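You operate a simulated robot arm through the tools that you are given. There is no shell and no other tool.

The job below is to be done with a simulated two-armed robot. You get a single attempt, and the scene is never put back.

TASK
Swap the empty pack in the island's cover press for the earlier dated spare; cover the waiting slide.
Fine: empty pack on the black tray, one press, press head back. Set down upright: cover pack, what you pick out. Where these are worked on the way, their far stop is far enough and under half their travel is too little: press head.

It is judged by the outcome, as a careful person would: the job done as asked, and still so three seconds after it is handed in. It fails if anything else is knocked over, pushed out of place, dropped, spilled or broken. A push-on lid holds only when it is set on centred and level and pressed home; a screw cap is set on level and turned clockwise until tight.

THE ROBOT
Two 6-joint arms with fingered hands on one trunk that stands fixed in place. Base frame: the origin is at the foot of the trunk, x ahead of it, y to its left, z up. Units: mm, degrees, N and s.
The left shoulder is at [70, 191, 1054], the right one opposite. Payload 4.7 kg a hand.
The TCP of each hand is the grasp point between the finger pads, 36 mm short of the fingertips. In the tool frame z runs along the fingers and y along their closing line. Largest opening 120 mm; the body of the gripper starts 42 mm behind the TCP. The gripper is a hand of 5 fingers: y runs from the thumb to the fingers, the wrist lies at [-18, -113, -198] in the tool frame, and closing takes about 1.5 s.
Orientation is that of the tool frame in the base frame, as a unit quaternion [w, x, y, z]. With the fingers straight down and the wrist toward the robot, the tool's x, y and z point along [0, 1, 0], [1, 0, 0] and [0, 0, -1] of the base frame.

THE INTERFACE
- The arms move only by the tool drive_tool. It takes "left_motion", "right_motion" or both (then of equal length, played together; a hand with none holds still); each is a list of rows, each a list of 6 numbers: the shift along the base's x, y, z in units of 30 mm (1.0 is 30 mm), then the turn, a rotation vector about the base's x, y, z in units of 4 degrees (1.0 is 4 degrees). In form: [[x, y, z, wx, wy, wz], ...]. A call has 1 to 20 rows; each row shifts and turns the commanded pose from where the row before left it. "left_gripper" and "right_gripper" are, for a hand that has rows, the opening, from 0 (shut) to 1 (fully open), set as the call begins (left out, the last holds). A call with a number of a shift or a turn outside -1 to 1 is refused whole. A row lasts 0.2 s, in which the tool goes at most 50 mm and 8.6 degrees; a call with a longer step from one row to the next is refused whole, and so is a gripper value outside its range. A pose out of reach is approached as far as the arm can. The call stops where the force on the tool passes 40 N (or 10 N more than at its start, if that is more) or the arm is blocked; 0.2 s more then pass. The fingers move at their own pace (about 45 mm/s each) and stop on an object; they squeeze with about 23 N. The grip force told is the motor's: it shows also when the fingers shut on nothing. Time passes only in rows, and 0.2 s behind the last, so rows that do not move let the fingers close. It gives the time, the measured TCP pose, the force on the tool (base axes), the opening and the grip force at its end, in the units of the frame above (readings bear some noise), with the torque about the TCP (base axes, N m) and any sound that the robot's microphone picked up.
- Cameras (640 x 400 px; columns grow to the right, rows downward): "scene" is now at [130.7, -45.8, 1318.5]; the picture's right is [-0.49, -0.87, -0.00], its down [-0.19, 0.11, -0.98] and it looks along [0.85, -0.48, -0.22] (base axes); focal length 248 px, centre (320, 200). "left" rides on the left gripper at [-73, -91, -143] in its tool frame; the picture's right is [-0.80, -0.28, 0.53], its down [0.53, -0.73, 0.42] and it looks along [0.27, 0.62, 0.74] (tool axes); focal length 234 px, centre (320, 200). "right" rides on the right gripper at [73, -91, -143] in its tool frame; the picture's right is [-0.80, 0.28, -0.53], its down [-0.53, -0.73, 0.42] and it looks along [-0.27, 0.62, 0.74] (tool axes); focal length 234 px, centre (320, 200). There is no depth. A picture from a camera that has moved, and an enlarged one, comes with that camera's place and axes in the base frame and with its lens.
- camera(camera): a new picture of that camera. No time passes.
- raise_lower(by): slides the trunk up (or, below 0, down) by that many mm; the arms and the scene camera ride with it, the base frame stays. It gives what a move gives, with no picture.
- preshape(shape, hand): the hand has 5 fingers and takes this shape, open, in about a second: jaw (thumb against the fingers, like two jaws); tri (thumb and two fingers); tip (a fingertip pinch); poke (one finger out to press); point (the index stretched); flat (the hand flat); cup (the hand cupped); fist (a fist). The gripper value then closes the fingers along that shape, each until it touches; the sizes above hold for jaw. It gives what a move gives, with no picture.
- turn_head(pan, tilt): turns the head with the scene camera to pan (to the left, within 86 degrees either way) and tilt (down, from -29 to 69), counted from straight ahead of the robot. It gives what a move gives.
- zoom(camera, box): a new picture of the part [left, top, right, bottom] of that camera's present view, enlarged. No time passes.
- job_done(): hands the job in; it is judged then, once.

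Places have to be worked out from the pictures, the camera data and where the tool is seen. Open the grippers and draw the arms clear of the work before you hand the job in, unless the task says otherwise.

The tools are called as name(argument=value, ...) on one line, values as JSON. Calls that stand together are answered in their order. drive_tool: Moves the arms, as the interface text tells. Its arguments: {"type":"object","properties":{"left_motion":{"type":"array","items":{"type":"array","items":{"type":"number"}}},"left_gripper":{"type":"number"},"right_motion":{"type":"array","items":{"type":"array","items":{"type":"number"}}},"right_gripper":{"type":"number"}},"required":[]} The other tools are called the same way: raise_lower (by) slides the trunk up or down; preshape (shape, hand) gives the hand a shape; turn_head (pan, tilt) turns the head that bears the scene camera; camera (camera) takes a picture; zoom (camera, box) takes an enlarged picture of a part of a camera's view; job_done () hands the job in.

At the start:

```text
time: 0.0
left_tool_pos: [700.8, -100.9, 1341.2]
left_tcp_rot: [-0.001, 0.707, 0.707, 0.0]
left_ft_force: [-0.5, -0.2, -0.1]
left_moment: [-0.01, 0.01, -0.06]
left_gripper_width: 119.3
left_grasp_force: 0.1
left_shape: jaw
right_tool_pos: [313.4, -458.4, 1289.7]
right_tcp_rot: [0.001, 0.707, 0.708, 0.0]
right_ft_force: [-0.3, -0.1, -0.1]
right_moment: [0.0, -0.04, 0.01]
right_gripper_width: 119.3
right_grasp_force: 0.1
right_shape: jaw
trunk travel left (down, up): [-531.0, 409.0]
head pan, tilt: [-29.4, 12.4]
```

scene: 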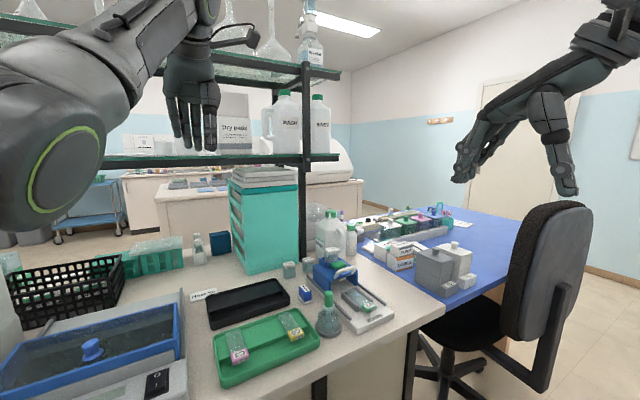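
right: 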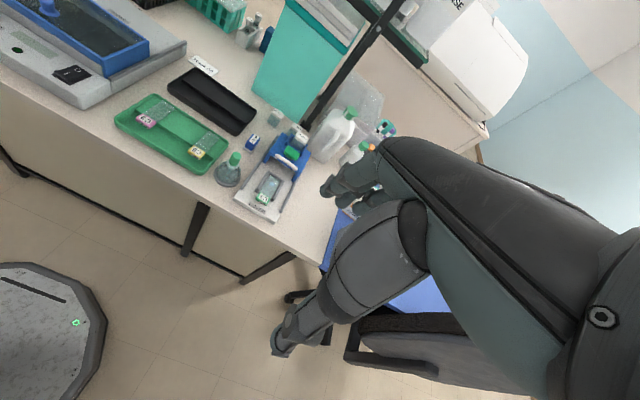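
left: 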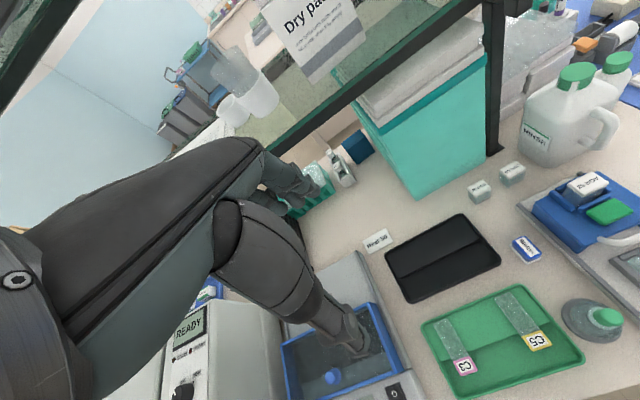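

I start by looking closely at the press, the spare packs and the tray area with enlarged views.

zoom(camera="scene", box=[190, 240, 420, 390])

zoom(camera="left", box=[420, 130, 640, 300])

zoom(camera="right", box=[200, 80, 360, 240])

```text
2.67 times, centred on (305, 315) of scene
camera zoom: at [130.7, -45.8, 1318.5], right [-0.49, -0.87, 0.0], down [-0.19, 0.11, -0.98], along [0.85, -0.48, -0.22], focal length 660 px, centre (360, -107)
```

zoom: 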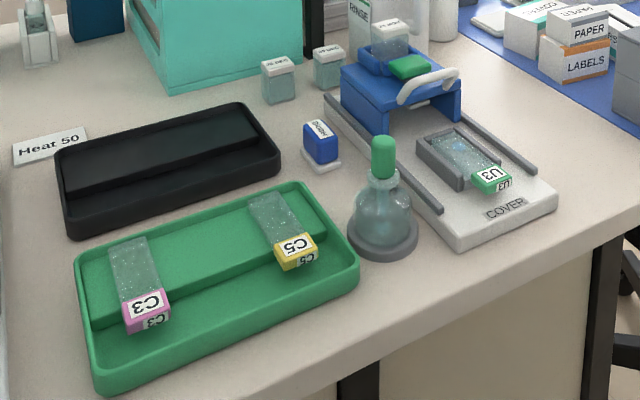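

```text
2.35 times, centred on (530, 215) of left
camera zoom: at [610.9, -173.2, 1484.9], right [-0.28, -0.8, -0.53], down [-0.73, 0.53, -0.42], along [0.62, 0.27, -0.74], focal length 551 px, centre (-174, 165)
```

zoom: 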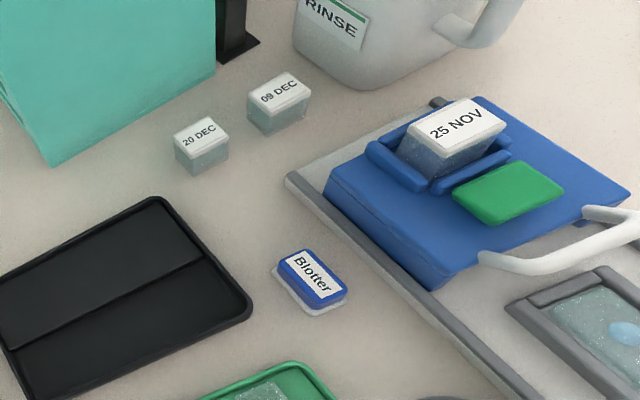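

```text
2.50 times, centred on (280, 160) of right
camera zoom: at [222.4, -388.2, 1433.9], right [0.28, -0.8, 0.53], down [-0.73, -0.53, -0.42], along [0.62, -0.27, -0.74], focal length 585 px, centre (420, 300)
```

zoom: 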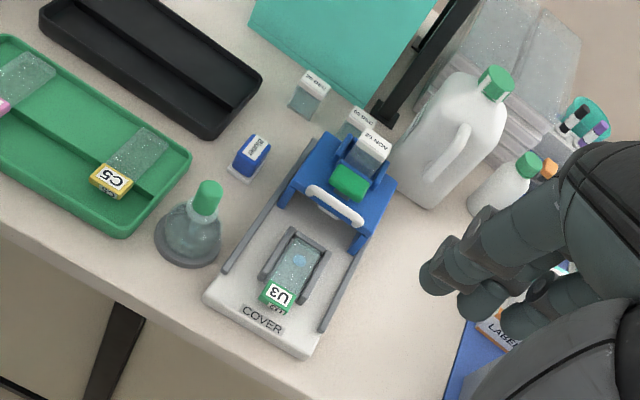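

The press holds a pack marked 25 NOV, and the spares read 09 DEC and 20 DEC. I turn the head down toward the press and look closer, and check the rest of the room for another press.

turn_head(pan=-35, tilt=40)

zoom(camera="left", box=[455, 150, 545, 210])

camera(camera="scene")

```text
time: 0.9
left_tool_pos: [701.1, -100.6, 1342.0]
left_tcp_rot: [0.0, 0.706, 0.708, 0.0]
left_ft_force: [-0.7, 0.2, -0.7]
left_moment: [0.02, -0.02, 0.02]
left_gripper_width: 119.6
left_grasp_force: 0.1
left_shape: jaw
right_tool_pos: [314.6, -460.4, 1290.3]
right_tcp_rot: [0.0, 0.707, 0.708, 0.0]
right_ft_force: [0.7, 0.9, 1.2]
right_moment: [0.0, -0.01, -0.02]
right_gripper_width: 119.6
right_grasp_force: 0.1
right_shape: jaw
trunk travel left (down, up): [-531.0, 409.0]
head pan, tilt: [-35.0, 40.0]
```

```text
6.67 times, centred on (500, 180) of left
camera zoom: at [610.9, -173.2, 1484.9], right [-0.28, -0.8, -0.53], down [-0.73, 0.53, -0.42], along [0.62, 0.27, -0.74], focal length 1561 px, centre (-880, 333)
```

zoom: 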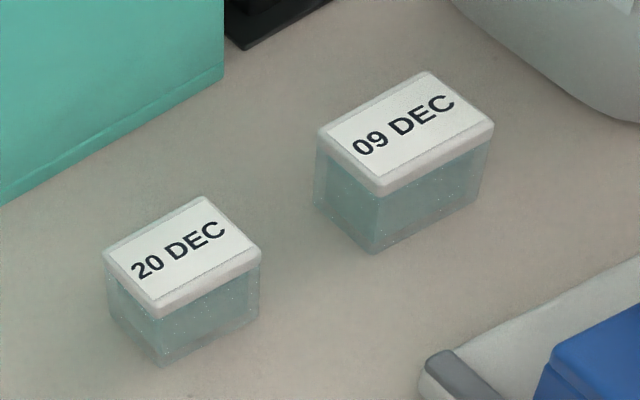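

```text
taken
camera scene: at [119.0, -48.8, 1274.8], right [-0.57, -0.82, 0.0], down [-0.53, 0.37, -0.77], along [0.63, -0.44, -0.64], focal length 248 px, centre (320, 200)
```

scene: 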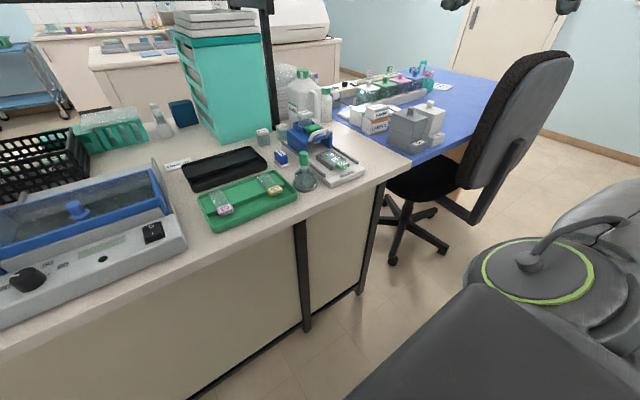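

The 09 DEC spare stands at about (856,-404), top z≈919, on a surface at z≈880; the press sits around (745,-432) with rails running along x. I zoom in on the press to understand its mechanism.

zoom(camera="right", box=[230, 115, 330, 225])

zoom(camera="left", box=[510, 160, 640, 300])

zoom(camera="scene", box=[250, 110, 380, 200])

```text
3.64 times, centred on (280, 170) of right
camera zoom: at [222.4, -388.2, 1433.9], right [0.28, -0.8, 0.53], down [-0.73, -0.53, -0.42], along [0.62, -0.27, -0.74], focal length 852 px, centre (466, 309)
```

zoom: 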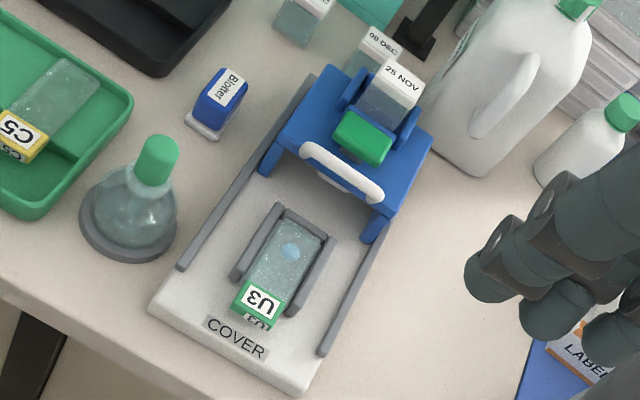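

```text
2.86 times, centred on (575, 230) of left
camera zoom: at [610.9, -173.2, 1484.9], right [-0.28, -0.8, -0.53], down [-0.73, 0.53, -0.42], along [0.62, 0.27, -0.74], focal length 669 px, centre (-409, 114)
```

zoom: 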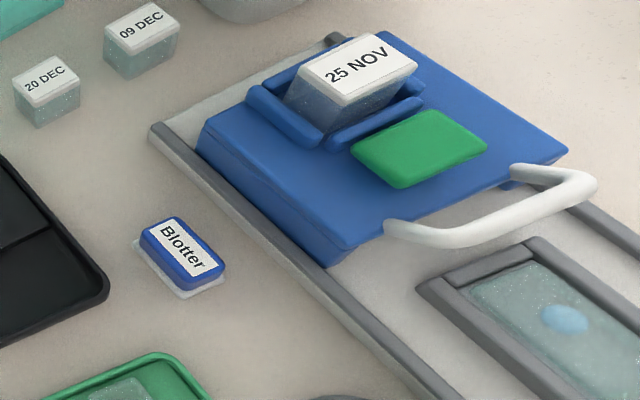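

```text
4.44 times, centred on (315, 155) of scene
camera zoom: at [119.0, -48.8, 1274.8], right [-0.57, -0.82, 0.0], down [-0.53, 0.37, -0.77], along [0.63, -0.44, -0.64], focal length 1100 px, centre (342, 400)
```

zoom: 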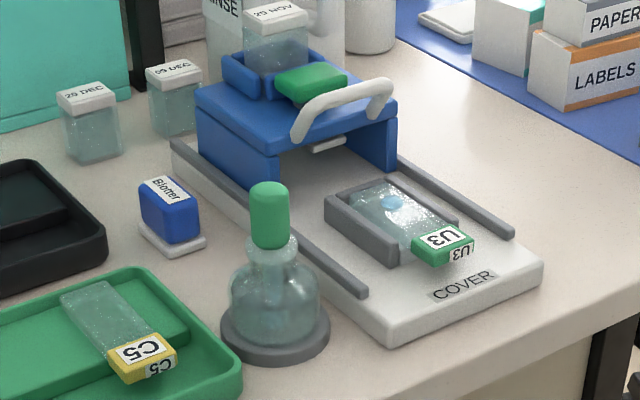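

The head appears to slide along the rails toward the robot over the slide, with the green button as the plunger. I bring the right hand closer above the near end of the press, staying high, for a better view.

drive_tool(right_motion=[[1, 0, -0.3, 0, 0, 0], [1, 0, -0.3, 0, 0, 0], [1, 0, -0.3, 0, 0, 0], [1, 0, -0.3, 0, 0, 0], [1, 0, -0.3, 0, 0, 0], [1, 0, -0.3, 0, 0, 0], [1, 0, -0.3, 0, 0, 0], [1, 0.2, -0.3, 0, 0, 0], [1, 0.2, -0.3, 0, 0, 0], [1, 0.2, -0.3, 0, 0, 0], [0, 0, 0, 0, 0, 0]], right_gripper=0.5)

camera(camera="right")

camera(camera="scene")

camera(camera="left")

```text
time: 3.3
left_tool_pos: [700.1, -99.6, 1342.6]
left_tcp_rot: [0.0, 0.706, 0.708, 0.0]
left_ft_force: [-0.6, 0.7, 0.8]
left_moment: [0.01, 0.01, 0.01]
left_gripper_width: 119.2
left_grasp_force: 0.0
left_shape: jaw
right_tool_pos: [559.8, -485.3, 1178.4]
right_tcp_rot: [0.001, 0.707, 0.707, 0.0]
right_ft_force: [0.3, -0.6, 0.4]
right_moment: [0.0, 0.03, 0.0]
right_gripper_width: 60.3
right_grasp_force: 0.0
right_shape: jaw
right hand out of reach, approached as far as the arm can: row 7, 8, 9, 10
trunk travel left (down, up): [-531.0, 409.0]
head pan, tilt: [-35.0, 40.0]
```

```text
taken
camera right: at [468.3, -412.6, 1321.2], right [0.28, -0.8, 0.53], down [-0.73, -0.53, -0.43], along [0.62, -0.26, -0.74], focal length 234 px, centre (320, 200)
```

right: 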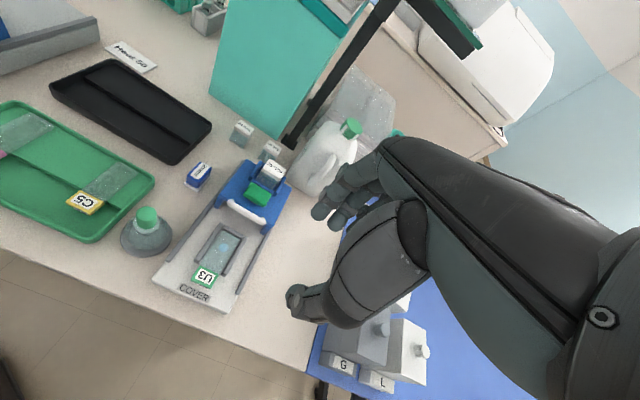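

```text
taken
camera scene: at [118.4, -48.6, 1274.9], right [-0.57, -0.82, 0.0], down [-0.53, 0.37, -0.77], along [0.63, -0.44, -0.64], focal length 248 px, centre (320, 200)
```

scene: 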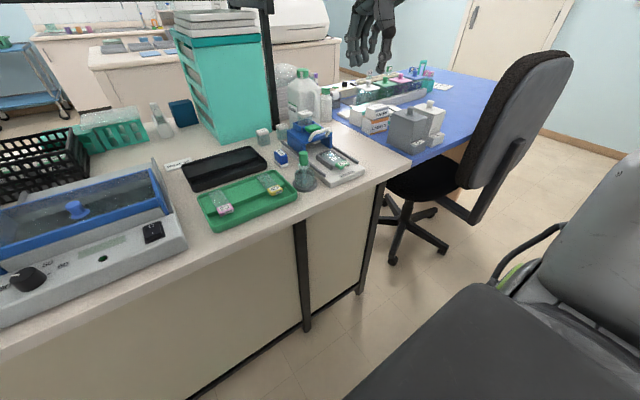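

```text
taken
camera left: at [610.3, -172.9, 1485.3], right [-0.28, -0.8, -0.53], down [-0.73, 0.53, -0.42], along [0.62, 0.27, -0.74], focal length 234 px, centre (320, 200)
```

left: 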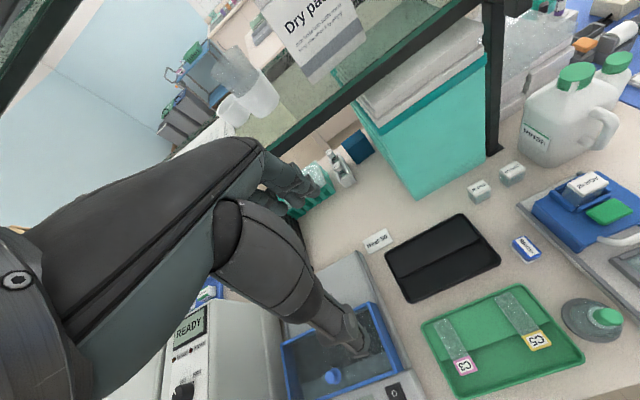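

The arm stopped short (about (560,-485,1178)); reach up this high seems limited. I move outward and lower along a clear line, ending above the press at about z=1100.

drive_tool(right_motion=[[0.5, 0, -1, 0, 0, 0], [0.8, 0, -0.8, 0, 0, 0], [1, 0, -0.2, 0, 0, 0], [1, 0.2, 0, 0, 0, 0], [1, 0.2, 0, 0, 0, 0], [0, 0, 0, 0, 0, 0]], right_gripper=0.5)

camera(camera="right")

camera(camera="left")

```text
time: 4.7
left_tool_pos: [700.2, -99.2, 1341.2]
left_tcp_rot: [0.0, 0.707, 0.708, 0.0]
left_ft_force: [0.5, -0.9, -0.5]
left_moment: [0.01, -0.01, 0.05]
left_gripper_width: 119.9
left_grasp_force: 0.0
left_shape: jaw
right_tool_pos: [602.5, -521.4, 1101.8]
right_tcp_rot: [0.001, 0.707, 0.707, 0.0]
right_ft_force: [-0.1, 0.4, -0.6]
right_moment: [0.0, 0.01, 0.03]
right_gripper_width: 60.2
right_grasp_force: 0.0
right_shape: jaw
right hand out of reach, approached as far as the arm can: row 1, 2, 3, 4, 5
trunk travel left (down, up): [-531.0, 409.0]
head pan, tilt: [-35.0, 40.0]
```

```text
taken
camera right: at [511.5, -449.0, 1245.3], right [0.28, -0.8, 0.53], down [-0.73, -0.53, -0.43], along [0.62, -0.26, -0.74], focal length 234 px, centre (320, 200)
```

right: 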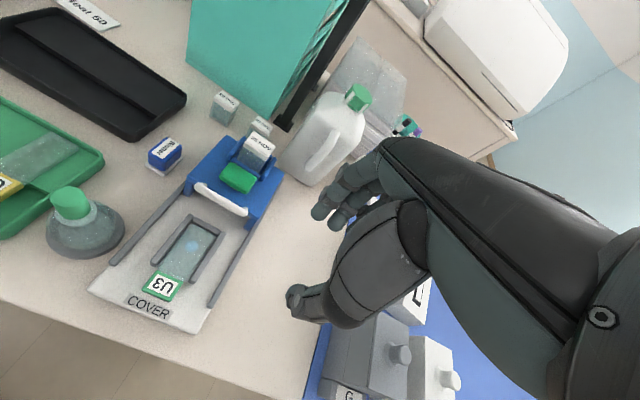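

```text
taken
camera left: at [610.8, -173.0, 1485.0], right [-0.28, -0.8, -0.53], down [-0.73, 0.53, -0.42], along [0.62, 0.27, -0.74], focal length 234 px, centre (320, 200)
```

left: 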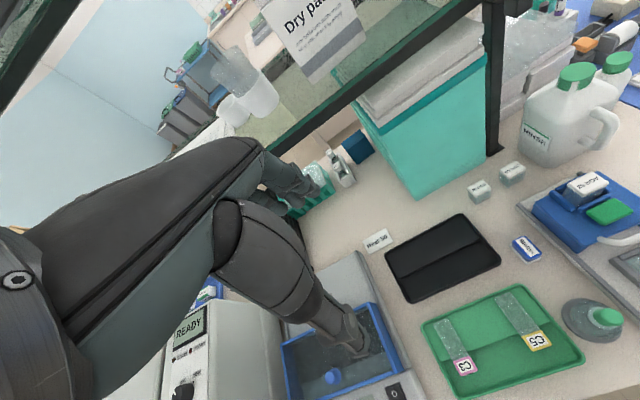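

The arm slides along some limit as I move inward. I test going straight outward in x from here to see where the limit lies.

drive_tool(right_motion=[[1, 0, 0, 0, 0, 0], [1, 0, 0, 0, 0, 0], [1, 0, 0, 0, 0, 0], [0, 0, 0, 0, 0, 0]])

camera(camera="scene")

```text
time: 5.7
left_tool_pos: [700.9, -100.2, 1342.4]
left_tcp_rot: [0.0, 0.706, 0.709, 0.0]
left_ft_force: [0.0, -0.8, -0.5]
left_moment: [0.03, -0.03, 0.01]
left_gripper_width: 119.6
left_grasp_force: 0.0
left_shape: jaw
right_tool_pos: [621.3, -558.1, 1092.9]
right_tcp_rot: [0.0, 0.706, 0.708, 0.0]
right_ft_force: [-0.1, 0.2, -0.7]
right_moment: [0.0, -0.02, 0.01]
right_gripper_width: 60.3
right_grasp_force: 0.0
right_shape: jaw
right hand out of reach, approached as far as the arm can: row 1, 2, 3
trunk travel left (down, up): [-531.0, 409.0]
head pan, tilt: [-35.0, 40.0]
```

```text
taken
camera scene: at [118.7, -48.5, 1274.8], right [-0.57, -0.82, 0.0], down [-0.53, 0.37, -0.77], along [0.63, -0.44, -0.64], focal length 248 px, centre (320, 200)
```

scene: 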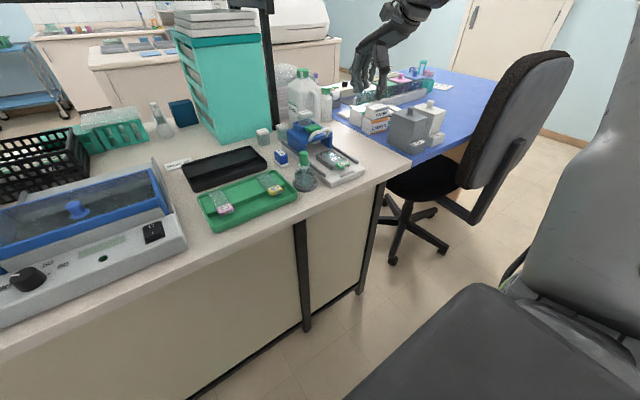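

Still limited; the hand is high relative to the shoulder, so I raise the trunk by 150 mm and then bring the hand down, which should put the arm in its stated working range.

raise_lower(by=150)

drive_tool(right_motion=[[0, 0, -1, 0, 0, 0], [0, 0, -1, 0, 0, 0], [0, 0, -1, 0, 0, 0], [0.5, 0.3, -0.5, 0, 0, 0], [1, 0.3, 0, 0, 0, 0], [1, 0.3, 0, 0, 0, 0], [0, 0, 0, 0, 0, 0]])

camera(camera="scene")

camera(camera="right")

```text
time: 7.5
left_tool_pos: [699.5, -99.6, 1490.9]
left_tcp_rot: [0.0, 0.706, 0.708, 0.0]
left_ft_force: [0.9, 0.2, 0.4]
left_moment: [0.01, -0.01, -0.02]
left_gripper_width: 119.6
left_grasp_force: 0.1
left_shape: jaw
right_tool_pos: [623.8, -557.9, 1240.6]
right_tcp_rot: [0.001, 0.706, 0.708, 0.001]
right_ft_force: [-0.4, 0.2, -0.3]
right_moment: [-0.04, 0.0, -0.01]
right_gripper_width: 60.7
right_grasp_force: 0.1
right_shape: jaw
trunk travel left (down, up): [-681.0, 259.0]
head pan, tilt: [-35.0, 40.0]
```

```text
time: 9.1
left_tool_pos: [700.7, -99.3, 1491.8]
left_tcp_rot: [0.001, 0.706, 0.708, 0.0]
left_ft_force: [-0.1, 0.4, -0.2]
left_moment: [0.03, 0.03, 0.0]
left_gripper_width: 119.8
left_grasp_force: 0.0
left_shape: jaw
right_tool_pos: [622.1, -552.9, 1141.0]
right_tcp_rot: [0.0, 0.706, 0.708, 0.001]
right_ft_force: [0.2, -0.5, 0.0]
right_moment: [0.01, -0.01, 0.01]
right_gripper_width: 60.4
right_grasp_force: 0.0
right_shape: jaw
right hand out of reach, approached as far as the arm can: row 4, 5, 6
trunk travel left (down, up): [-681.0, 259.0]
head pan, tilt: [-35.0, 40.0]
```

```text
taken
camera scene: at [119.1, -48.8, 1424.8], right [-0.57, -0.82, 0.0], down [-0.53, 0.37, -0.77], along [0.63, -0.44, -0.64], focal length 248 px, centre (320, 200)
```

scene: 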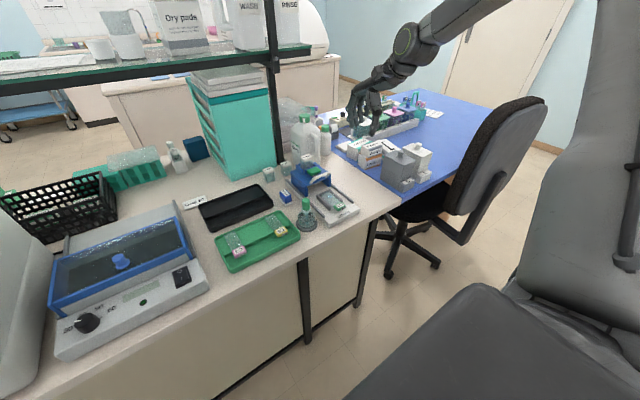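

```text
taken
camera right: at [531.3, -482.8, 1283.6], right [0.28, -0.8, 0.53], down [-0.73, -0.53, -0.43], along [0.62, -0.26, -0.74], focal length 234 px, centre (320, 200)
```

right: 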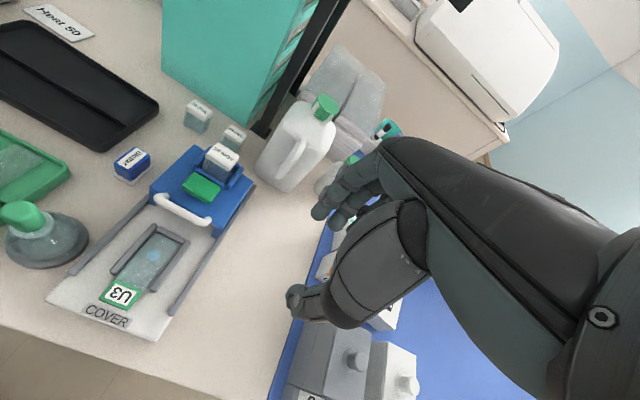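

Still blocked moving inward at this yaw. I probe whether turning the hand about the vertical (fingers turned clockwise) frees the motion.

drive_tool(right_motion=[[0, 0, 0, 0, 0, 1], [0, 0, 0, 0, 0, 1], [0, 0, 0, 0, 0, 1], [0, 0, 0, 0, 0, 1], [0, 0, 0, 0, 0, 1], [0.5, 0.2, 0, 0, 0, 0], [0.5, 0.2, 0, 0, 0, 0], [0.5, 0.2, 0, 0, 0, 0], [0, 0, 0, 0, 0, 0]])

```text
time: 11.1
left_tool_pos: [700.5, -99.1, 1492.3]
left_tcp_rot: [0.0, 0.706, 0.708, 0.0]
left_ft_force: [-0.2, 0.3, 0.2]
left_moment: [-0.03, 0.03, 0.0]
left_gripper_width: 119.6
left_grasp_force: 0.0
left_shape: jaw
right_tool_pos: [574.8, -543.0, 1154.2]
right_tcp_rot: [0.0, 0.573, 0.819, 0.001]
right_ft_force: [-0.7, 0.8, -0.2]
right_moment: [0.0, -0.03, 0.02]
right_gripper_width: 60.4
right_grasp_force: 0.0
right_shape: jaw
right hand out of reach, approached as far as the arm can: row 1, 2, 3, 4, 5, 6, 7, 8
trunk travel left (down, up): [-681.0, 259.0]
head pan, tilt: [-35.0, 40.0]
```

Turning counter-clockwise made it worse, so I turn the other way (clockwise) by 40° and try moving outward again.

drive_tool(right_motion=[[0, 0, 0, 0, 0, -1], [0, 0, 0, 0, 0, -1], [0, 0, 0, 0, 0, -1], [0, 0, 0, 0, 0, -1], [0, 0, 0, 0, 0, -1], [0, 0, 0, 0, 0, -1], [0, 0, 0, 0, 0, -1], [0, 0, 0, 0, 0, -1], [0, 0, 0, 0, 0, -1], [0, 0, 0, 0, 0, -1], [1, 0, 0, 0, 0, 0], [1, 0, 0, 0, 0, 0], [1, 0.3, 0, 0, 0, 0], [0, 0, 0, 0, 0, 0]])

camera(camera="scene")

```text
time: 14.1
left_tool_pos: [701.3, -100.8, 1491.8]
left_tcp_rot: [0.0, 0.707, 0.708, 0.0]
left_ft_force: [0.0, 0.2, -1.3]
left_moment: [0.0, 0.0, 0.01]
left_gripper_width: 119.6
left_grasp_force: 0.0
left_shape: jaw
right_tool_pos: [609.2, -563.2, 1158.4]
right_tcp_rot: [0.001, 0.818, 0.575, 0.001]
right_ft_force: [0.3, -0.2, 0.4]
right_moment: [-0.03, 0.02, -0.02]
right_gripper_width: 60.2
right_grasp_force: 0.1
right_shape: jaw
right hand out of reach, approached as far as the arm can: row 11, 12, 13
trunk travel left (down, up): [-681.0, 259.0]
head pan, tilt: [-35.0, 40.0]
```

```text
taken
camera scene: at [119.8, -48.5, 1424.7], right [-0.57, -0.82, 0.0], down [-0.53, 0.37, -0.77], along [0.63, -0.44, -0.64], focal length 248 px, centre (320, 200)
```

scene: 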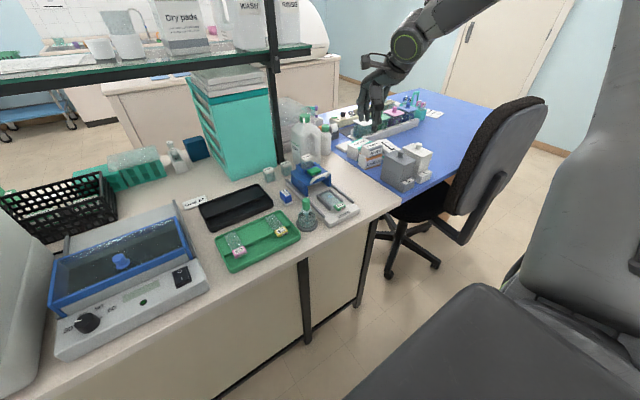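

Both readings fit either a distance limit or an azimuth limit of the shoulder. I test by moving radially outward (away to the right), over the clear blue desk at this height.

drive_tool(right_motion=[[0.75, -0.7, 0, 0, 0, 0], [0.75, -0.7, 0, 0, 0, 0], [0.75, -0.7, 0, 0, 0, 0], [0, 0, 0, 0, 0, 0]])

```text
time: 15.1
left_tool_pos: [700.1, -99.8, 1493.0]
left_tcp_rot: [0.0, 0.707, 0.707, 0.0]
left_ft_force: [0.3, 0.1, -0.3]
left_moment: [-0.04, 0.02, -0.01]
left_gripper_width: 119.4
left_grasp_force: 0.1
left_shape: jaw
right_tool_pos: [642.0, -641.0, 1160.6]
right_tcp_rot: [0.001, 0.818, 0.575, 0.001]
right_ft_force: [-0.6, -0.1, -0.1]
right_moment: [0.02, -0.03, 0.04]
right_gripper_width: 60.3
right_grasp_force: 0.1
right_shape: jaw
right hand out of reach, approached as far as the arm can: row 1, 2, 3
trunk travel left (down, up): [-681.0, 259.0]
head pan, tilt: [-35.0, 40.0]
```

The motion still slides along a limit. I turn the head to look at the right arm's own posture.

turn_head(pan=-70, tilt=0)

camera(camera="scene")

camera(camera="left")

```text
time: 16.1
left_tool_pos: [701.0, -99.2, 1491.4]
left_tcp_rot: [0.0, 0.707, 0.707, -0.001]
left_ft_force: [0.7, 1.1, -0.3]
left_moment: [0.0, 0.0, 0.01]
left_gripper_width: 119.8
left_grasp_force: 0.1
left_shape: jaw
right_tool_pos: [642.0, -641.0, 1159.9]
right_tcp_rot: [0.002, 0.819, 0.574, 0.002]
right_ft_force: [-0.7, 0.0, 0.8]
right_moment: [-0.01, -0.02, -0.01]
right_gripper_width: 60.3
right_grasp_force: 0.0
right_shape: jaw
trunk travel left (down, up): [-681.0, 259.0]
head pan, tilt: [-70.0, 0.0]
```

```text
taken
camera scene: at [80.4, -84.7, 1488.4], right [-0.94, -0.34, 0.0], down [0.0, 0.0, -1.0], along [0.34, -0.94, 0.0], focal length 248 px, centre (320, 200)
```

scene: 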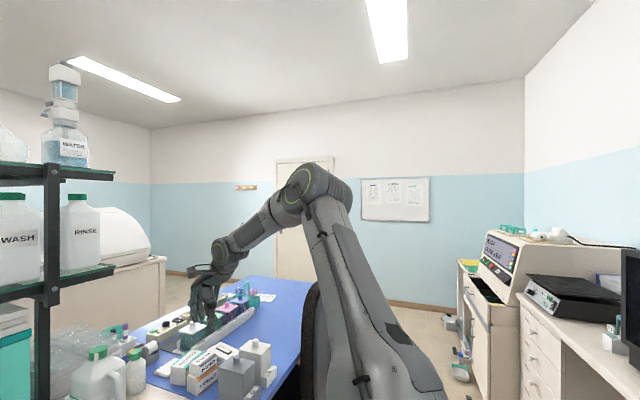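

```text
taken
camera left: at [611.1, -173.2, 1634.9], right [-0.28, -0.8, -0.53], down [-0.73, 0.53, -0.42], along [0.62, 0.27, -0.74], focal length 234 px, centre (320, 200)
```

left: 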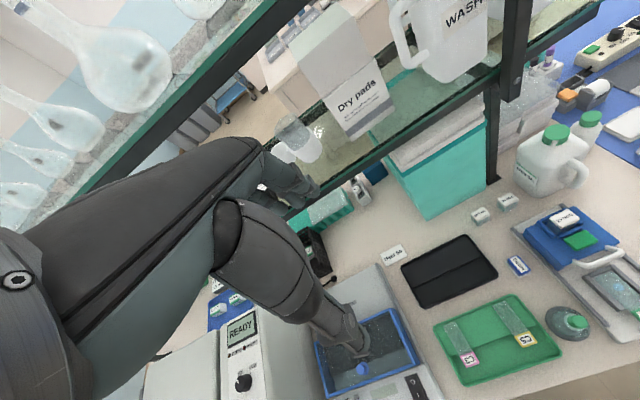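

I zoom in on the arm to understand its joints.

zoom(camera="scene", box=[170, 140, 460, 400])

turn_head(pan=60, tilt=10)

camera(camera="scene")

```text
1.54 times, centred on (315, 270) of scene
camera zoom: at [80.4, -84.7, 1488.4], right [-0.94, -0.34, 0.0], down [0.0, 0.0, -1.0], along [0.34, -0.94, 0.0], focal length 381 px, centre (328, 92)
```

zoom: 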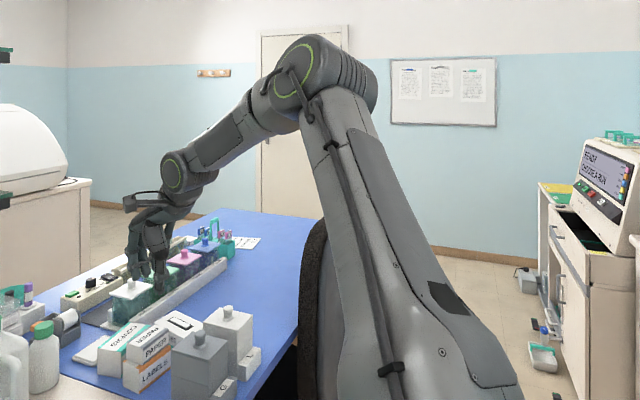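

```text
time: 18.2
left_tool_pos: [700.4, -99.9, 1491.4]
left_tcp_rot: [0.0, 0.706, 0.708, 0.0]
left_ft_force: [0.1, -0.2, -0.2]
left_moment: [-0.02, -0.03, -0.03]
left_gripper_width: 119.6
left_grasp_force: 0.1
left_shape: jaw
right_tool_pos: [642.2, -641.4, 1160.1]
right_tcp_rot: [0.001, 0.818, 0.575, 0.002]
right_ft_force: [0.0, 0.9, -0.2]
right_moment: [0.01, -0.02, 0.0]
right_gripper_width: 60.2
right_grasp_force: 0.0
right_shape: jaw
trunk travel left (down, up): [-681.0, 259.0]
head pan, tilt: [60.0, 10.0]
```

```text
taken
camera scene: at [96.0, 80.4, 1472.5], right [0.87, -0.5, 0.0], down [-0.09, -0.15, -0.98], along [0.49, 0.85, -0.17], focal length 248 px, centre (320, 200)
```

scene: 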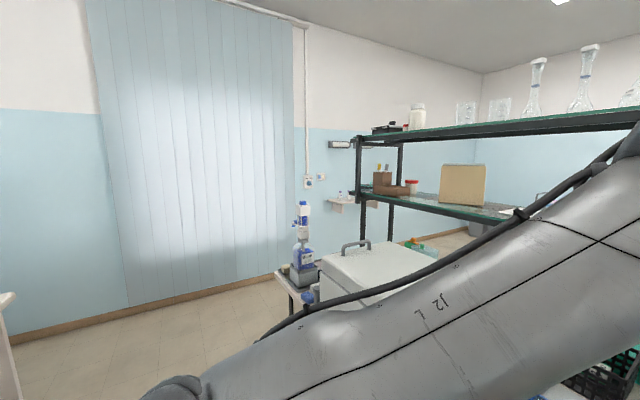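

This looks like a 6-axis arm held at some joint limit with the hand straight down. I try tilting the fingers forward (about base y) to free the wrist, then move inward and outward.

drive_tool(right_motion=[[-0.3, 0.5, 0, 0, -1, 0], [-0.3, 0.5, 0, 0, -1, 0], [-0.3, 0.5, 0, 0, -1, 0], [0, 0, 0, 0, -1, 0], [0, 0, 0, 0, -1, 0], [0, 0, 0, 0, -1, 0], [0, 0, 0, 0, -1, 0], [0, 0, 0, 0, -1, 0], [0.8, 0.4, 0, 0, 0, 0], [0.8, 0.4, 0, 0, 0, 0], [0.8, 0.4, 0, 0, 0, 0], [0.8, 0.4, 0, 0, 0, 0], [0, 0, 0, 0, 0, 0]])

turn_head(pan=-60, tilt=15)

camera(camera="scene")

```text
time: 21.1
left_tool_pos: [701.3, -99.4, 1490.5]
left_tcp_rot: [-0.001, 0.707, 0.708, 0.0]
left_ft_force: [0.2, -0.1, 0.4]
left_moment: [0.02, 0.02, 0.01]
left_gripper_width: 119.3
left_grasp_force: 0.1
left_shape: jaw
right_tool_pos: [681.3, -560.7, 1166.3]
right_tcp_rot: [0.157, 0.787, 0.552, 0.227]
right_ft_force: [-0.3, 0.0, -0.2]
right_moment: [-0.02, 0.0, 0.02]
right_gripper_width: 60.3
right_grasp_force: 0.2
right_shape: jaw
right hand out of reach, approached as far as the arm can: row 11, 12
trunk travel left (down, up): [-681.0, 259.0]
head pan, tilt: [60.0, 10.0]
```

```text
time: 23.1
left_tool_pos: [701.2, -100.8, 1491.5]
left_tcp_rot: [0.0, 0.706, 0.708, 0.0]
left_ft_force: [-0.6, 0.1, 0.2]
left_moment: [0.01, 0.01, 0.01]
left_gripper_width: 119.6
left_grasp_force: 0.1
left_shape: jaw
right_tool_pos: [680.2, -561.0, 1167.1]
right_tcp_rot: [0.159, 0.787, 0.551, 0.226]
right_ft_force: [-0.4, -0.5, -0.5]
right_moment: [0.02, 0.0, 0.0]
right_gripper_width: 60.1
right_grasp_force: 0.0
right_shape: jaw
trunk travel left (down, up): [-681.0, 259.0]
head pan, tilt: [-60.0, 15.0]
```

```text
taken
camera scene: at [96.2, -81.0, 1464.3], right [-0.87, -0.5, 0.0], down [-0.13, 0.22, -0.97], along [0.48, -0.84, -0.26], focal length 248 px, centre (320, 200)
```

scene: 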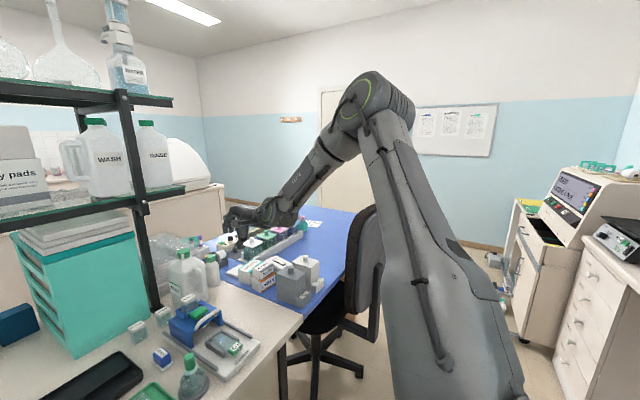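

The wrist always stops at azimuth about −40° from the right shoulder whatever the height or tilt, i.e. a base-joint limit; the arm is probably in a "flipped" configuration. I look at the left arm's posture for comparison.

turn_head(pan=20, tilt=0)

camera(camera="scene")

turn_head(pan=-86, tilt=30)

camera(camera="scene")

camera(camera="right")

```text
time: 24.6
left_tool_pos: [701.6, -100.3, 1490.9]
left_tcp_rot: [0.0, 0.706, 0.708, 0.0]
left_ft_force: [0.1, -0.3, 0.4]
left_moment: [-0.02, 0.02, -0.01]
left_gripper_width: 119.5
left_grasp_force: 0.0
left_shape: jaw
right_tool_pos: [680.7, -561.0, 1166.2]
right_tcp_rot: [0.158, 0.787, 0.552, 0.226]
right_ft_force: [-0.7, 1.1, -0.4]
right_moment: [0.03, -0.04, 0.01]
right_gripper_width: 60.4
right_grasp_force: 0.0
right_shape: jaw
trunk travel left (down, up): [-681.0, 259.0]
head pan, tilt: [20.0, 0.0]
```

```text
taken
camera scene: at [134.1, 30.6, 1488.5], right [0.34, -0.94, 0.0], down [0.0, 0.0, -1.0], along [0.94, 0.34, 0.0], focal length 248 px, centre (320, 200)
```

scene: 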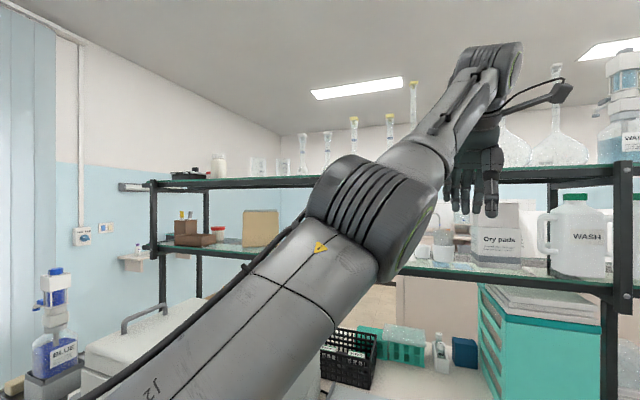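

```text
time: 26.4
left_tool_pos: [700.5, -100.4, 1491.3]
left_tcp_rot: [0.0, 0.706, 0.708, 0.0]
left_ft_force: [0.5, 0.4, 0.5]
left_moment: [-0.02, -0.01, 0.04]
left_gripper_width: 119.6
left_grasp_force: 0.0
left_shape: jaw
right_tool_pos: [680.3, -561.6, 1166.9]
right_tcp_rot: [0.158, 0.787, 0.551, 0.226]
right_ft_force: [0.0, -0.2, 0.2]
right_moment: [-0.04, 0.01, 0.0]
right_gripper_width: 60.5
right_grasp_force: 0.1
right_shape: jaw
trunk travel left (down, up): [-681.0, 259.0]
head pan, tilt: [-85.9, 30.0]
```

```text
taken
camera scene: at [56.0, -90.3, 1440.1], right [-1.0, -0.07, 0.0], down [-0.04, 0.5, -0.87], along [0.06, -0.86, -0.5], focal length 248 px, centre (320, 200)
```

scene: 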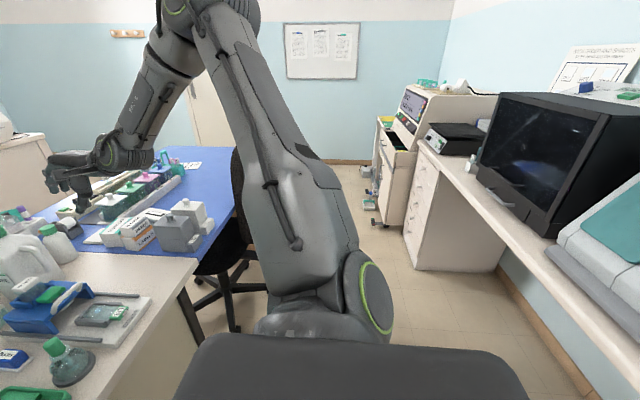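

```text
taken
camera right: at [552.7, -462.6, 1255.5], right [-0.29, -0.85, 0.44], down [-0.51, -0.25, -0.82], along [0.81, -0.46, -0.36], focal length 234 px, centre (320, 200)
```

right: 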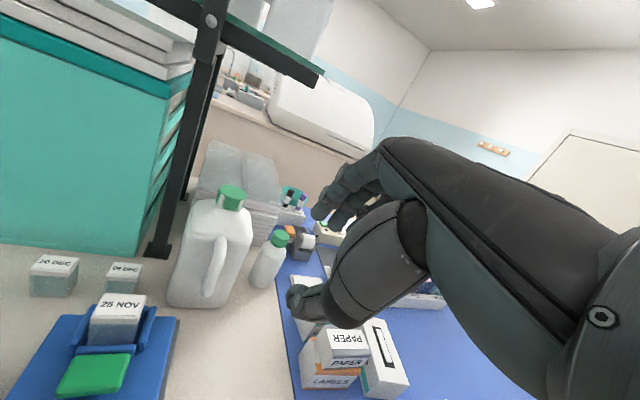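

I take a closer look at the right arm's base mounting.

turn_head(pan=-80, tilt=60)

camera(camera="scene")

turn_head(pan=70, tilt=60)

camera(camera="scene")

```text
time: 27.4
left_tool_pos: [700.9, -99.4, 1492.5]
left_tcp_rot: [0.0, 0.706, 0.708, 0.0]
left_ft_force: [-0.5, 0.0, 0.3]
left_moment: [-0.03, 0.02, -0.01]
left_gripper_width: 119.5
left_grasp_force: 0.1
left_shape: jaw
right_tool_pos: [681.2, -562.0, 1167.5]
right_tcp_rot: [0.157, 0.787, 0.552, 0.226]
right_ft_force: [0.4, -0.8, -0.2]
right_moment: [-0.01, -0.04, 0.02]
right_gripper_width: 60.0
right_grasp_force: 0.1
right_shape: jaw
trunk travel left (down, up): [-681.0, 259.0]
head pan, tilt: [-80.0, 60.0]
```

```text
taken
camera scene: at [61.1, -65.8, 1398.1], right [-0.98, -0.17, 0.0], down [-0.15, 0.85, -0.5], along [0.09, -0.49, -0.87], focal length 248 px, centre (320, 200)
```

scene: 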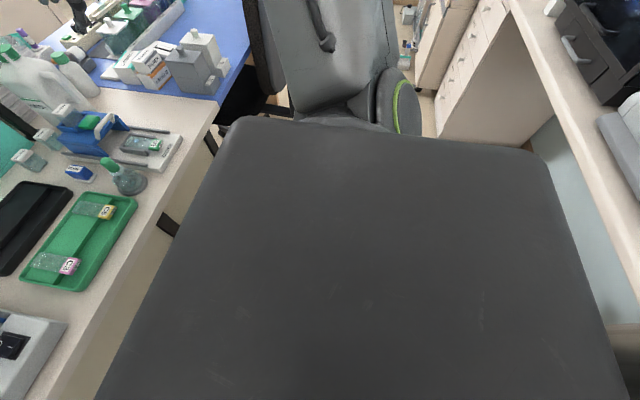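

```text
time: 29.7
left_tool_pos: [701.4, -100.3, 1492.3]
left_tcp_rot: [0.0, 0.706, 0.708, 0.0]
left_ft_force: [0.4, -0.4, 0.1]
left_moment: [0.01, 0.0, 0.02]
left_gripper_width: 119.4
left_grasp_force: 0.1
left_shape: jaw
right_tool_pos: [680.2, -561.0, 1166.1]
right_tcp_rot: [0.158, 0.787, 0.551, 0.226]
right_ft_force: [0.6, -0.4, -0.7]
right_moment: [-0.01, -0.03, -0.01]
right_gripper_width: 60.3
right_grasp_force: 0.0
right_shape: jaw
trunk travel left (down, up): [-681.0, 259.0]
head pan, tilt: [70.0, 60.0]
```

```text
taken
camera scene: at [72.3, 62.5, 1398.1], right [0.94, -0.34, 0.0], down [-0.3, -0.81, -0.5], along [0.17, 0.47, -0.87], focal length 248 px, centre (320, 200)
```

scene: 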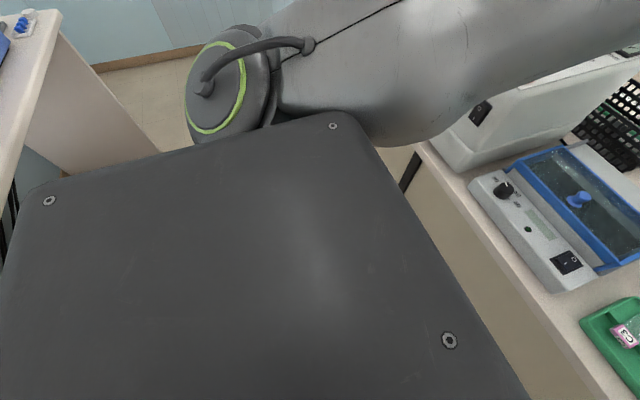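

I retract the right hand back to its starting pose (undoing tilt and yaw) so I can approach from a more inward line.

drive_tool(right_motion=[[-0.5, -0.3, 0.7, 0, 1, 0], [-0.5, 0, 0.7, 0, 1, 0], [-0.9, 0, 0.7, 0, 1, 0], [-1, 0.2, 0.7, 0, 1, 0], [-1, 0.4, 0.7, 0, 1, 0], [-1, 0.4, 0.7, 0, 1, 0], [-1, 0.4, 0.7, 0, 1, 0], [-1, 0.4, 0.7, 0, 1, 0], [-1, 0.4, 0.7, 0, 0, 1], [-1, 0.4, 0.7, 0, 0, 1], [-1, 0.4, 0.7, 0, 0, 1], [-1, 0.4, 0.7, 0, 0, 1], [-1, 0.4, 0.7, 0, 0, 1], [-0.3, 0, 0, 0, 0, 0], [0, 0, 0, 0, 0, 0]])

turn_head(pan=-70, tilt=0)

camera(camera="scene")

```text
time: 32.9
left_tool_pos: [699.8, -100.9, 1491.3]
left_tcp_rot: [0.0, 0.707, 0.707, -0.001]
left_ft_force: [0.2, 0.6, 0.2]
left_moment: [0.03, 0.0, -0.01]
left_gripper_width: 119.7
left_grasp_force: 0.1
left_shape: jaw
right_tool_pos: [314.5, -456.0, 1436.6]
right_tcp_rot: [0.001, 0.707, 0.707, 0.001]
right_ft_force: [-1.2, -0.4, 0.0]
right_moment: [-0.01, 0.02, -0.03]
right_gripper_width: 60.1
right_grasp_force: 0.0
right_shape: jaw
trunk travel left (down, up): [-681.0, 259.0]
head pan, tilt: [70.0, 60.0]
```

```text
time: 35.1
left_tool_pos: [701.5, -99.5, 1490.7]
left_tcp_rot: [0.0, 0.707, 0.708, 0.0]
left_ft_force: [0.3, -0.2, 0.1]
left_moment: [-0.01, 0.0, -0.01]
left_gripper_width: 119.2
left_grasp_force: 0.0
left_shape: jaw
right_tool_pos: [314.0, -456.0, 1436.9]
right_tcp_rot: [0.0, 0.707, 0.707, 0.001]
right_ft_force: [0.3, 0.2, 0.0]
right_moment: [0.02, -0.01, 0.01]
right_gripper_width: 60.2
right_grasp_force: 0.2
right_shape: jaw
trunk travel left (down, up): [-681.0, 259.0]
head pan, tilt: [-70.0, 0.0]
```

```text
taken
camera scene: at [80.3, -84.7, 1488.4], right [-0.94, -0.34, 0.0], down [0.0, 0.0, -1.0], along [0.34, -0.94, 0.0], focal length 248 px, centre (320, 200)
```

scene: 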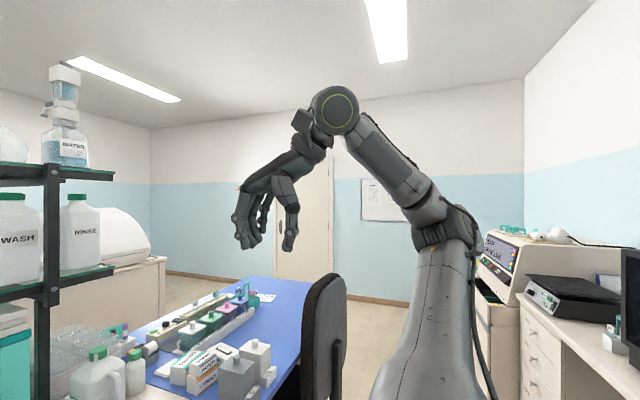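

I triangulate the right arm's joints in this pose with two more head views, to understand which joint limits it.

turn_head(pan=-30, tilt=0)

camera(camera="scene")

turn_head(pan=-86, tilt=35)

camera(camera="scene")

```text
time: 36.2
left_tool_pos: [700.1, -100.0, 1491.7]
left_tcp_rot: [-0.001, 0.706, 0.708, 0.0]
left_ft_force: [-0.4, -1.1, 0.7]
left_moment: [-0.01, 0.01, -0.02]
left_gripper_width: 119.5
left_grasp_force: 0.1
left_shape: jaw
right_tool_pos: [314.8, -455.7, 1436.7]
right_tcp_rot: [0.001, 0.706, 0.708, 0.001]
right_ft_force: [0.3, 0.6, -0.2]
right_moment: [-0.01, 0.04, 0.01]
right_gripper_width: 60.1
right_grasp_force: 0.1
right_shape: jaw
trunk travel left (down, up): [-681.0, 259.0]
head pan, tilt: [-30.0, 0.0]
```

```text
taken
camera scene: at [127.3, -45.2, 1488.5], right [-0.5, -0.87, 0.0], down [0.0, 0.0, -1.0], along [0.87, -0.5, 0.0], focal length 248 px, centre (320, 200)
```

scene: 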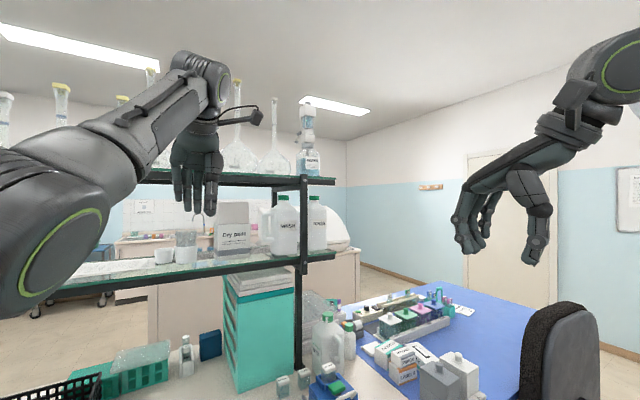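

```text
time: 37.5
left_tool_pos: [701.3, -100.5, 1491.5]
left_tcp_rot: [0.0, 0.707, 0.707, 0.0]
left_ft_force: [0.6, 0.2, -0.5]
left_moment: [0.0, -0.02, -0.01]
left_gripper_width: 119.5
left_grasp_force: 0.1
left_shape: jaw
right_tool_pos: [314.5, -455.9, 1436.3]
right_tcp_rot: [0.001, 0.707, 0.708, 0.001]
right_ft_force: [-0.7, -0.4, 0.2]
right_moment: [0.02, 0.01, 0.0]
right_gripper_width: 60.3
right_grasp_force: 0.0
right_shape: jaw
trunk travel left (down, up): [-681.0, 259.0]
head pan, tilt: [-85.9, 35.0]
```

```text
taken
camera scene: at [55.7, -88.0, 1432.4], right [-1.0, -0.07, 0.0], down [-0.04, 0.57, -0.82], along [0.06, -0.82, -0.57], focal length 248 px, centre (320, 200)
```

scene: 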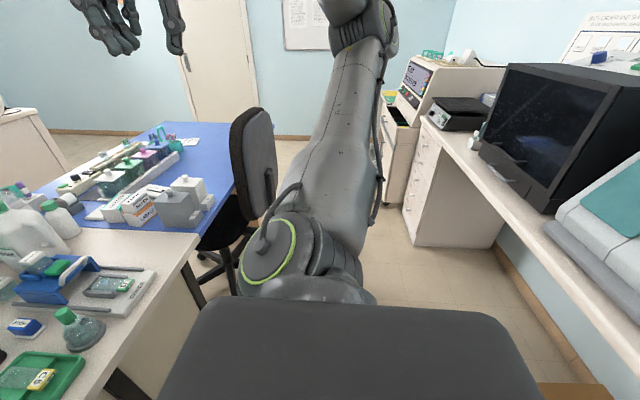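

The joint geometry is complex, so I probe empirically: from this retracted pose I move the hand inward (+y) first, to see whether the inward side is open at short reach.

drive_tool(right_motion=[[0, 1, 0, 0, 0, 0], [0, 1, 0, 0, 0, 0], [0, 1, 0, 0, 0, 0], [0, 1, 0, 0, 0, 0], [0, 1, 0, 0, 0, 0], [0, 0, 0, 0, 0, 0]])

camera(camera="scene")

```text
time: 38.9
left_tool_pos: [701.0, -99.0, 1491.7]
left_tcp_rot: [0.0, 0.707, 0.707, 0.0]
left_ft_force: [1.3, -0.2, 0.6]
left_moment: [-0.04, -0.01, -0.02]
left_gripper_width: 119.6
left_grasp_force: 0.1
left_shape: jaw
right_tool_pos: [302.9, -346.5, 1416.3]
right_tcp_rot: [0.0, 0.707, 0.708, 0.001]
right_ft_force: [-0.5, 0.2, 0.3]
right_moment: [-0.04, 0.03, 0.02]
right_gripper_width: 60.2
right_grasp_force: 0.1
right_shape: jaw
right hand out of reach, approached as far as the arm can: row 4, 5
trunk travel left (down, up): [-681.0, 259.0]
head pan, tilt: [-85.9, 35.0]
```

```text
taken
camera scene: at [55.8, -87.2, 1432.4], right [-1.0, -0.07, 0.0], down [-0.04, 0.57, -0.82], along [0.06, -0.82, -0.57], focal length 248 px, centre (320, 200)
```

scene: 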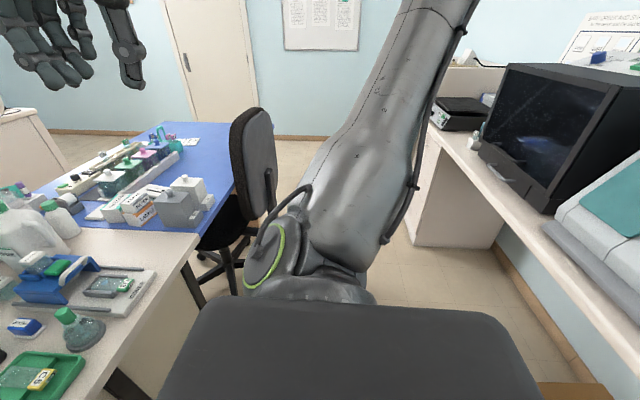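

The inward side is also limited. I go back a bit and try a strongly different hand yaw (90° clockwise), then extend forward.

drive_tool(right_motion=[[0.2, -1, 0.2, 0, 0, -1], [0.2, -1, 0.2, 0, 0, -1], [0, -1, 0.2, 0, 0, -1], [0, 0, 0, 0, 0, -1], [0, 0, 0, 0, 0, -1], [0, 0, 0, 0, 0, -1], [0, 0, 0, 0, 0, -1], [0, 0, 0, 0, 0, -1], [0, 0, 0, 0, 0, -1], [0, 0, 0, 0, 0, -1], [0, 0, 0, 0, 0, -1], [0, 0, 0, 0, 0, -1], [0, 0, 0, 0, 0, -1], [0, 0, 0, 0, 0, -1], [0, 0, 0, 0, 0, -1], [0, 0, 0, 0, 0, 0]])

drive_tool(right_motion=[[1, 0, 0, 0, 0, 0], [1, 0, 0, 0, 0, 0], [1, 0, 0, 0, 0, 0], [1, 0, 0, 0, 0, 0], [1, 0, 0, 0, 0, 0], [1, 0, 0, 0, 0, 0], [1, 0, 0, 0, 0, 0], [1, 0, 0, 0, 0, 0], [1, 0, 0, 0, 0, 0], [0, 0, 0, 0, 0, 0]])

camera(camera="scene")

```text
time: 42.3
left_tool_pos: [701.2, -99.5, 1493.0]
left_tcp_rot: [0.0, 0.706, 0.708, 0.0]
left_ft_force: [-0.2, -0.6, 0.0]
left_moment: [-0.07, 0.0, 0.02]
left_gripper_width: 119.6
left_grasp_force: 0.0
left_shape: jaw
right_tool_pos: [302.9, -468.6, 1415.7]
right_tcp_rot: [0.0, 0.966, 0.26, 0.001]
right_ft_force: [-0.1, -0.3, -0.3]
right_moment: [0.01, 0.0, 0.01]
right_gripper_width: 60.1
right_grasp_force: 0.0
right_shape: jaw
right hand out of reach, approached as far as the arm can: row 10, 11, 12, 13, 14, 15
trunk travel left (down, up): [-681.0, 259.0]
head pan, tilt: [-85.9, 35.0]
```

```text
time: 44.5
left_tool_pos: [699.3, -99.5, 1491.5]
left_tcp_rot: [0.0, 0.707, 0.707, 0.0]
left_ft_force: [0.0, -0.1, -0.8]
left_moment: [0.04, 0.0, -0.02]
left_gripper_width: 119.8
left_grasp_force: 0.0
left_shape: jaw
right_tool_pos: [488.9, -570.5, 1358.9]
right_tcp_rot: [0.002, 0.966, 0.26, 0.001]
right_ft_force: [0.3, -1.0, -0.5]
right_moment: [-0.01, 0.0, 0.01]
right_gripper_width: 60.2
right_grasp_force: 0.0
right_shape: jaw
right hand out of reach, approached as far as the arm can: row 1, 2, 3, 4, 5, 6, 7, 8, 9
trunk travel left (down, up): [-681.0, 259.0]
head pan, tilt: [-85.9, 35.0]
```

```text
taken
camera scene: at [55.2, -87.7, 1432.4], right [-1.0, -0.07, 0.0], down [-0.04, 0.57, -0.82], along [0.06, -0.82, -0.57], focal length 248 px, centre (320, 200)
```

scene: 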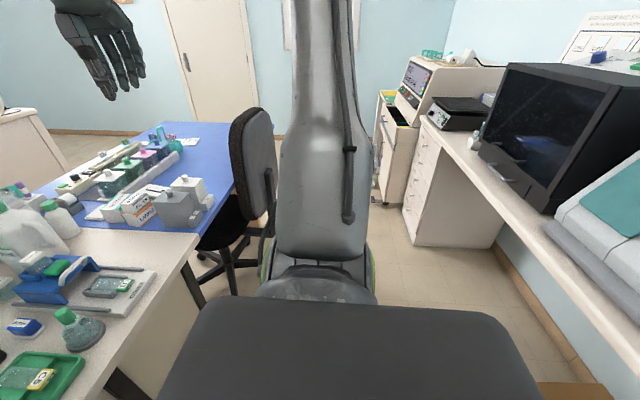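

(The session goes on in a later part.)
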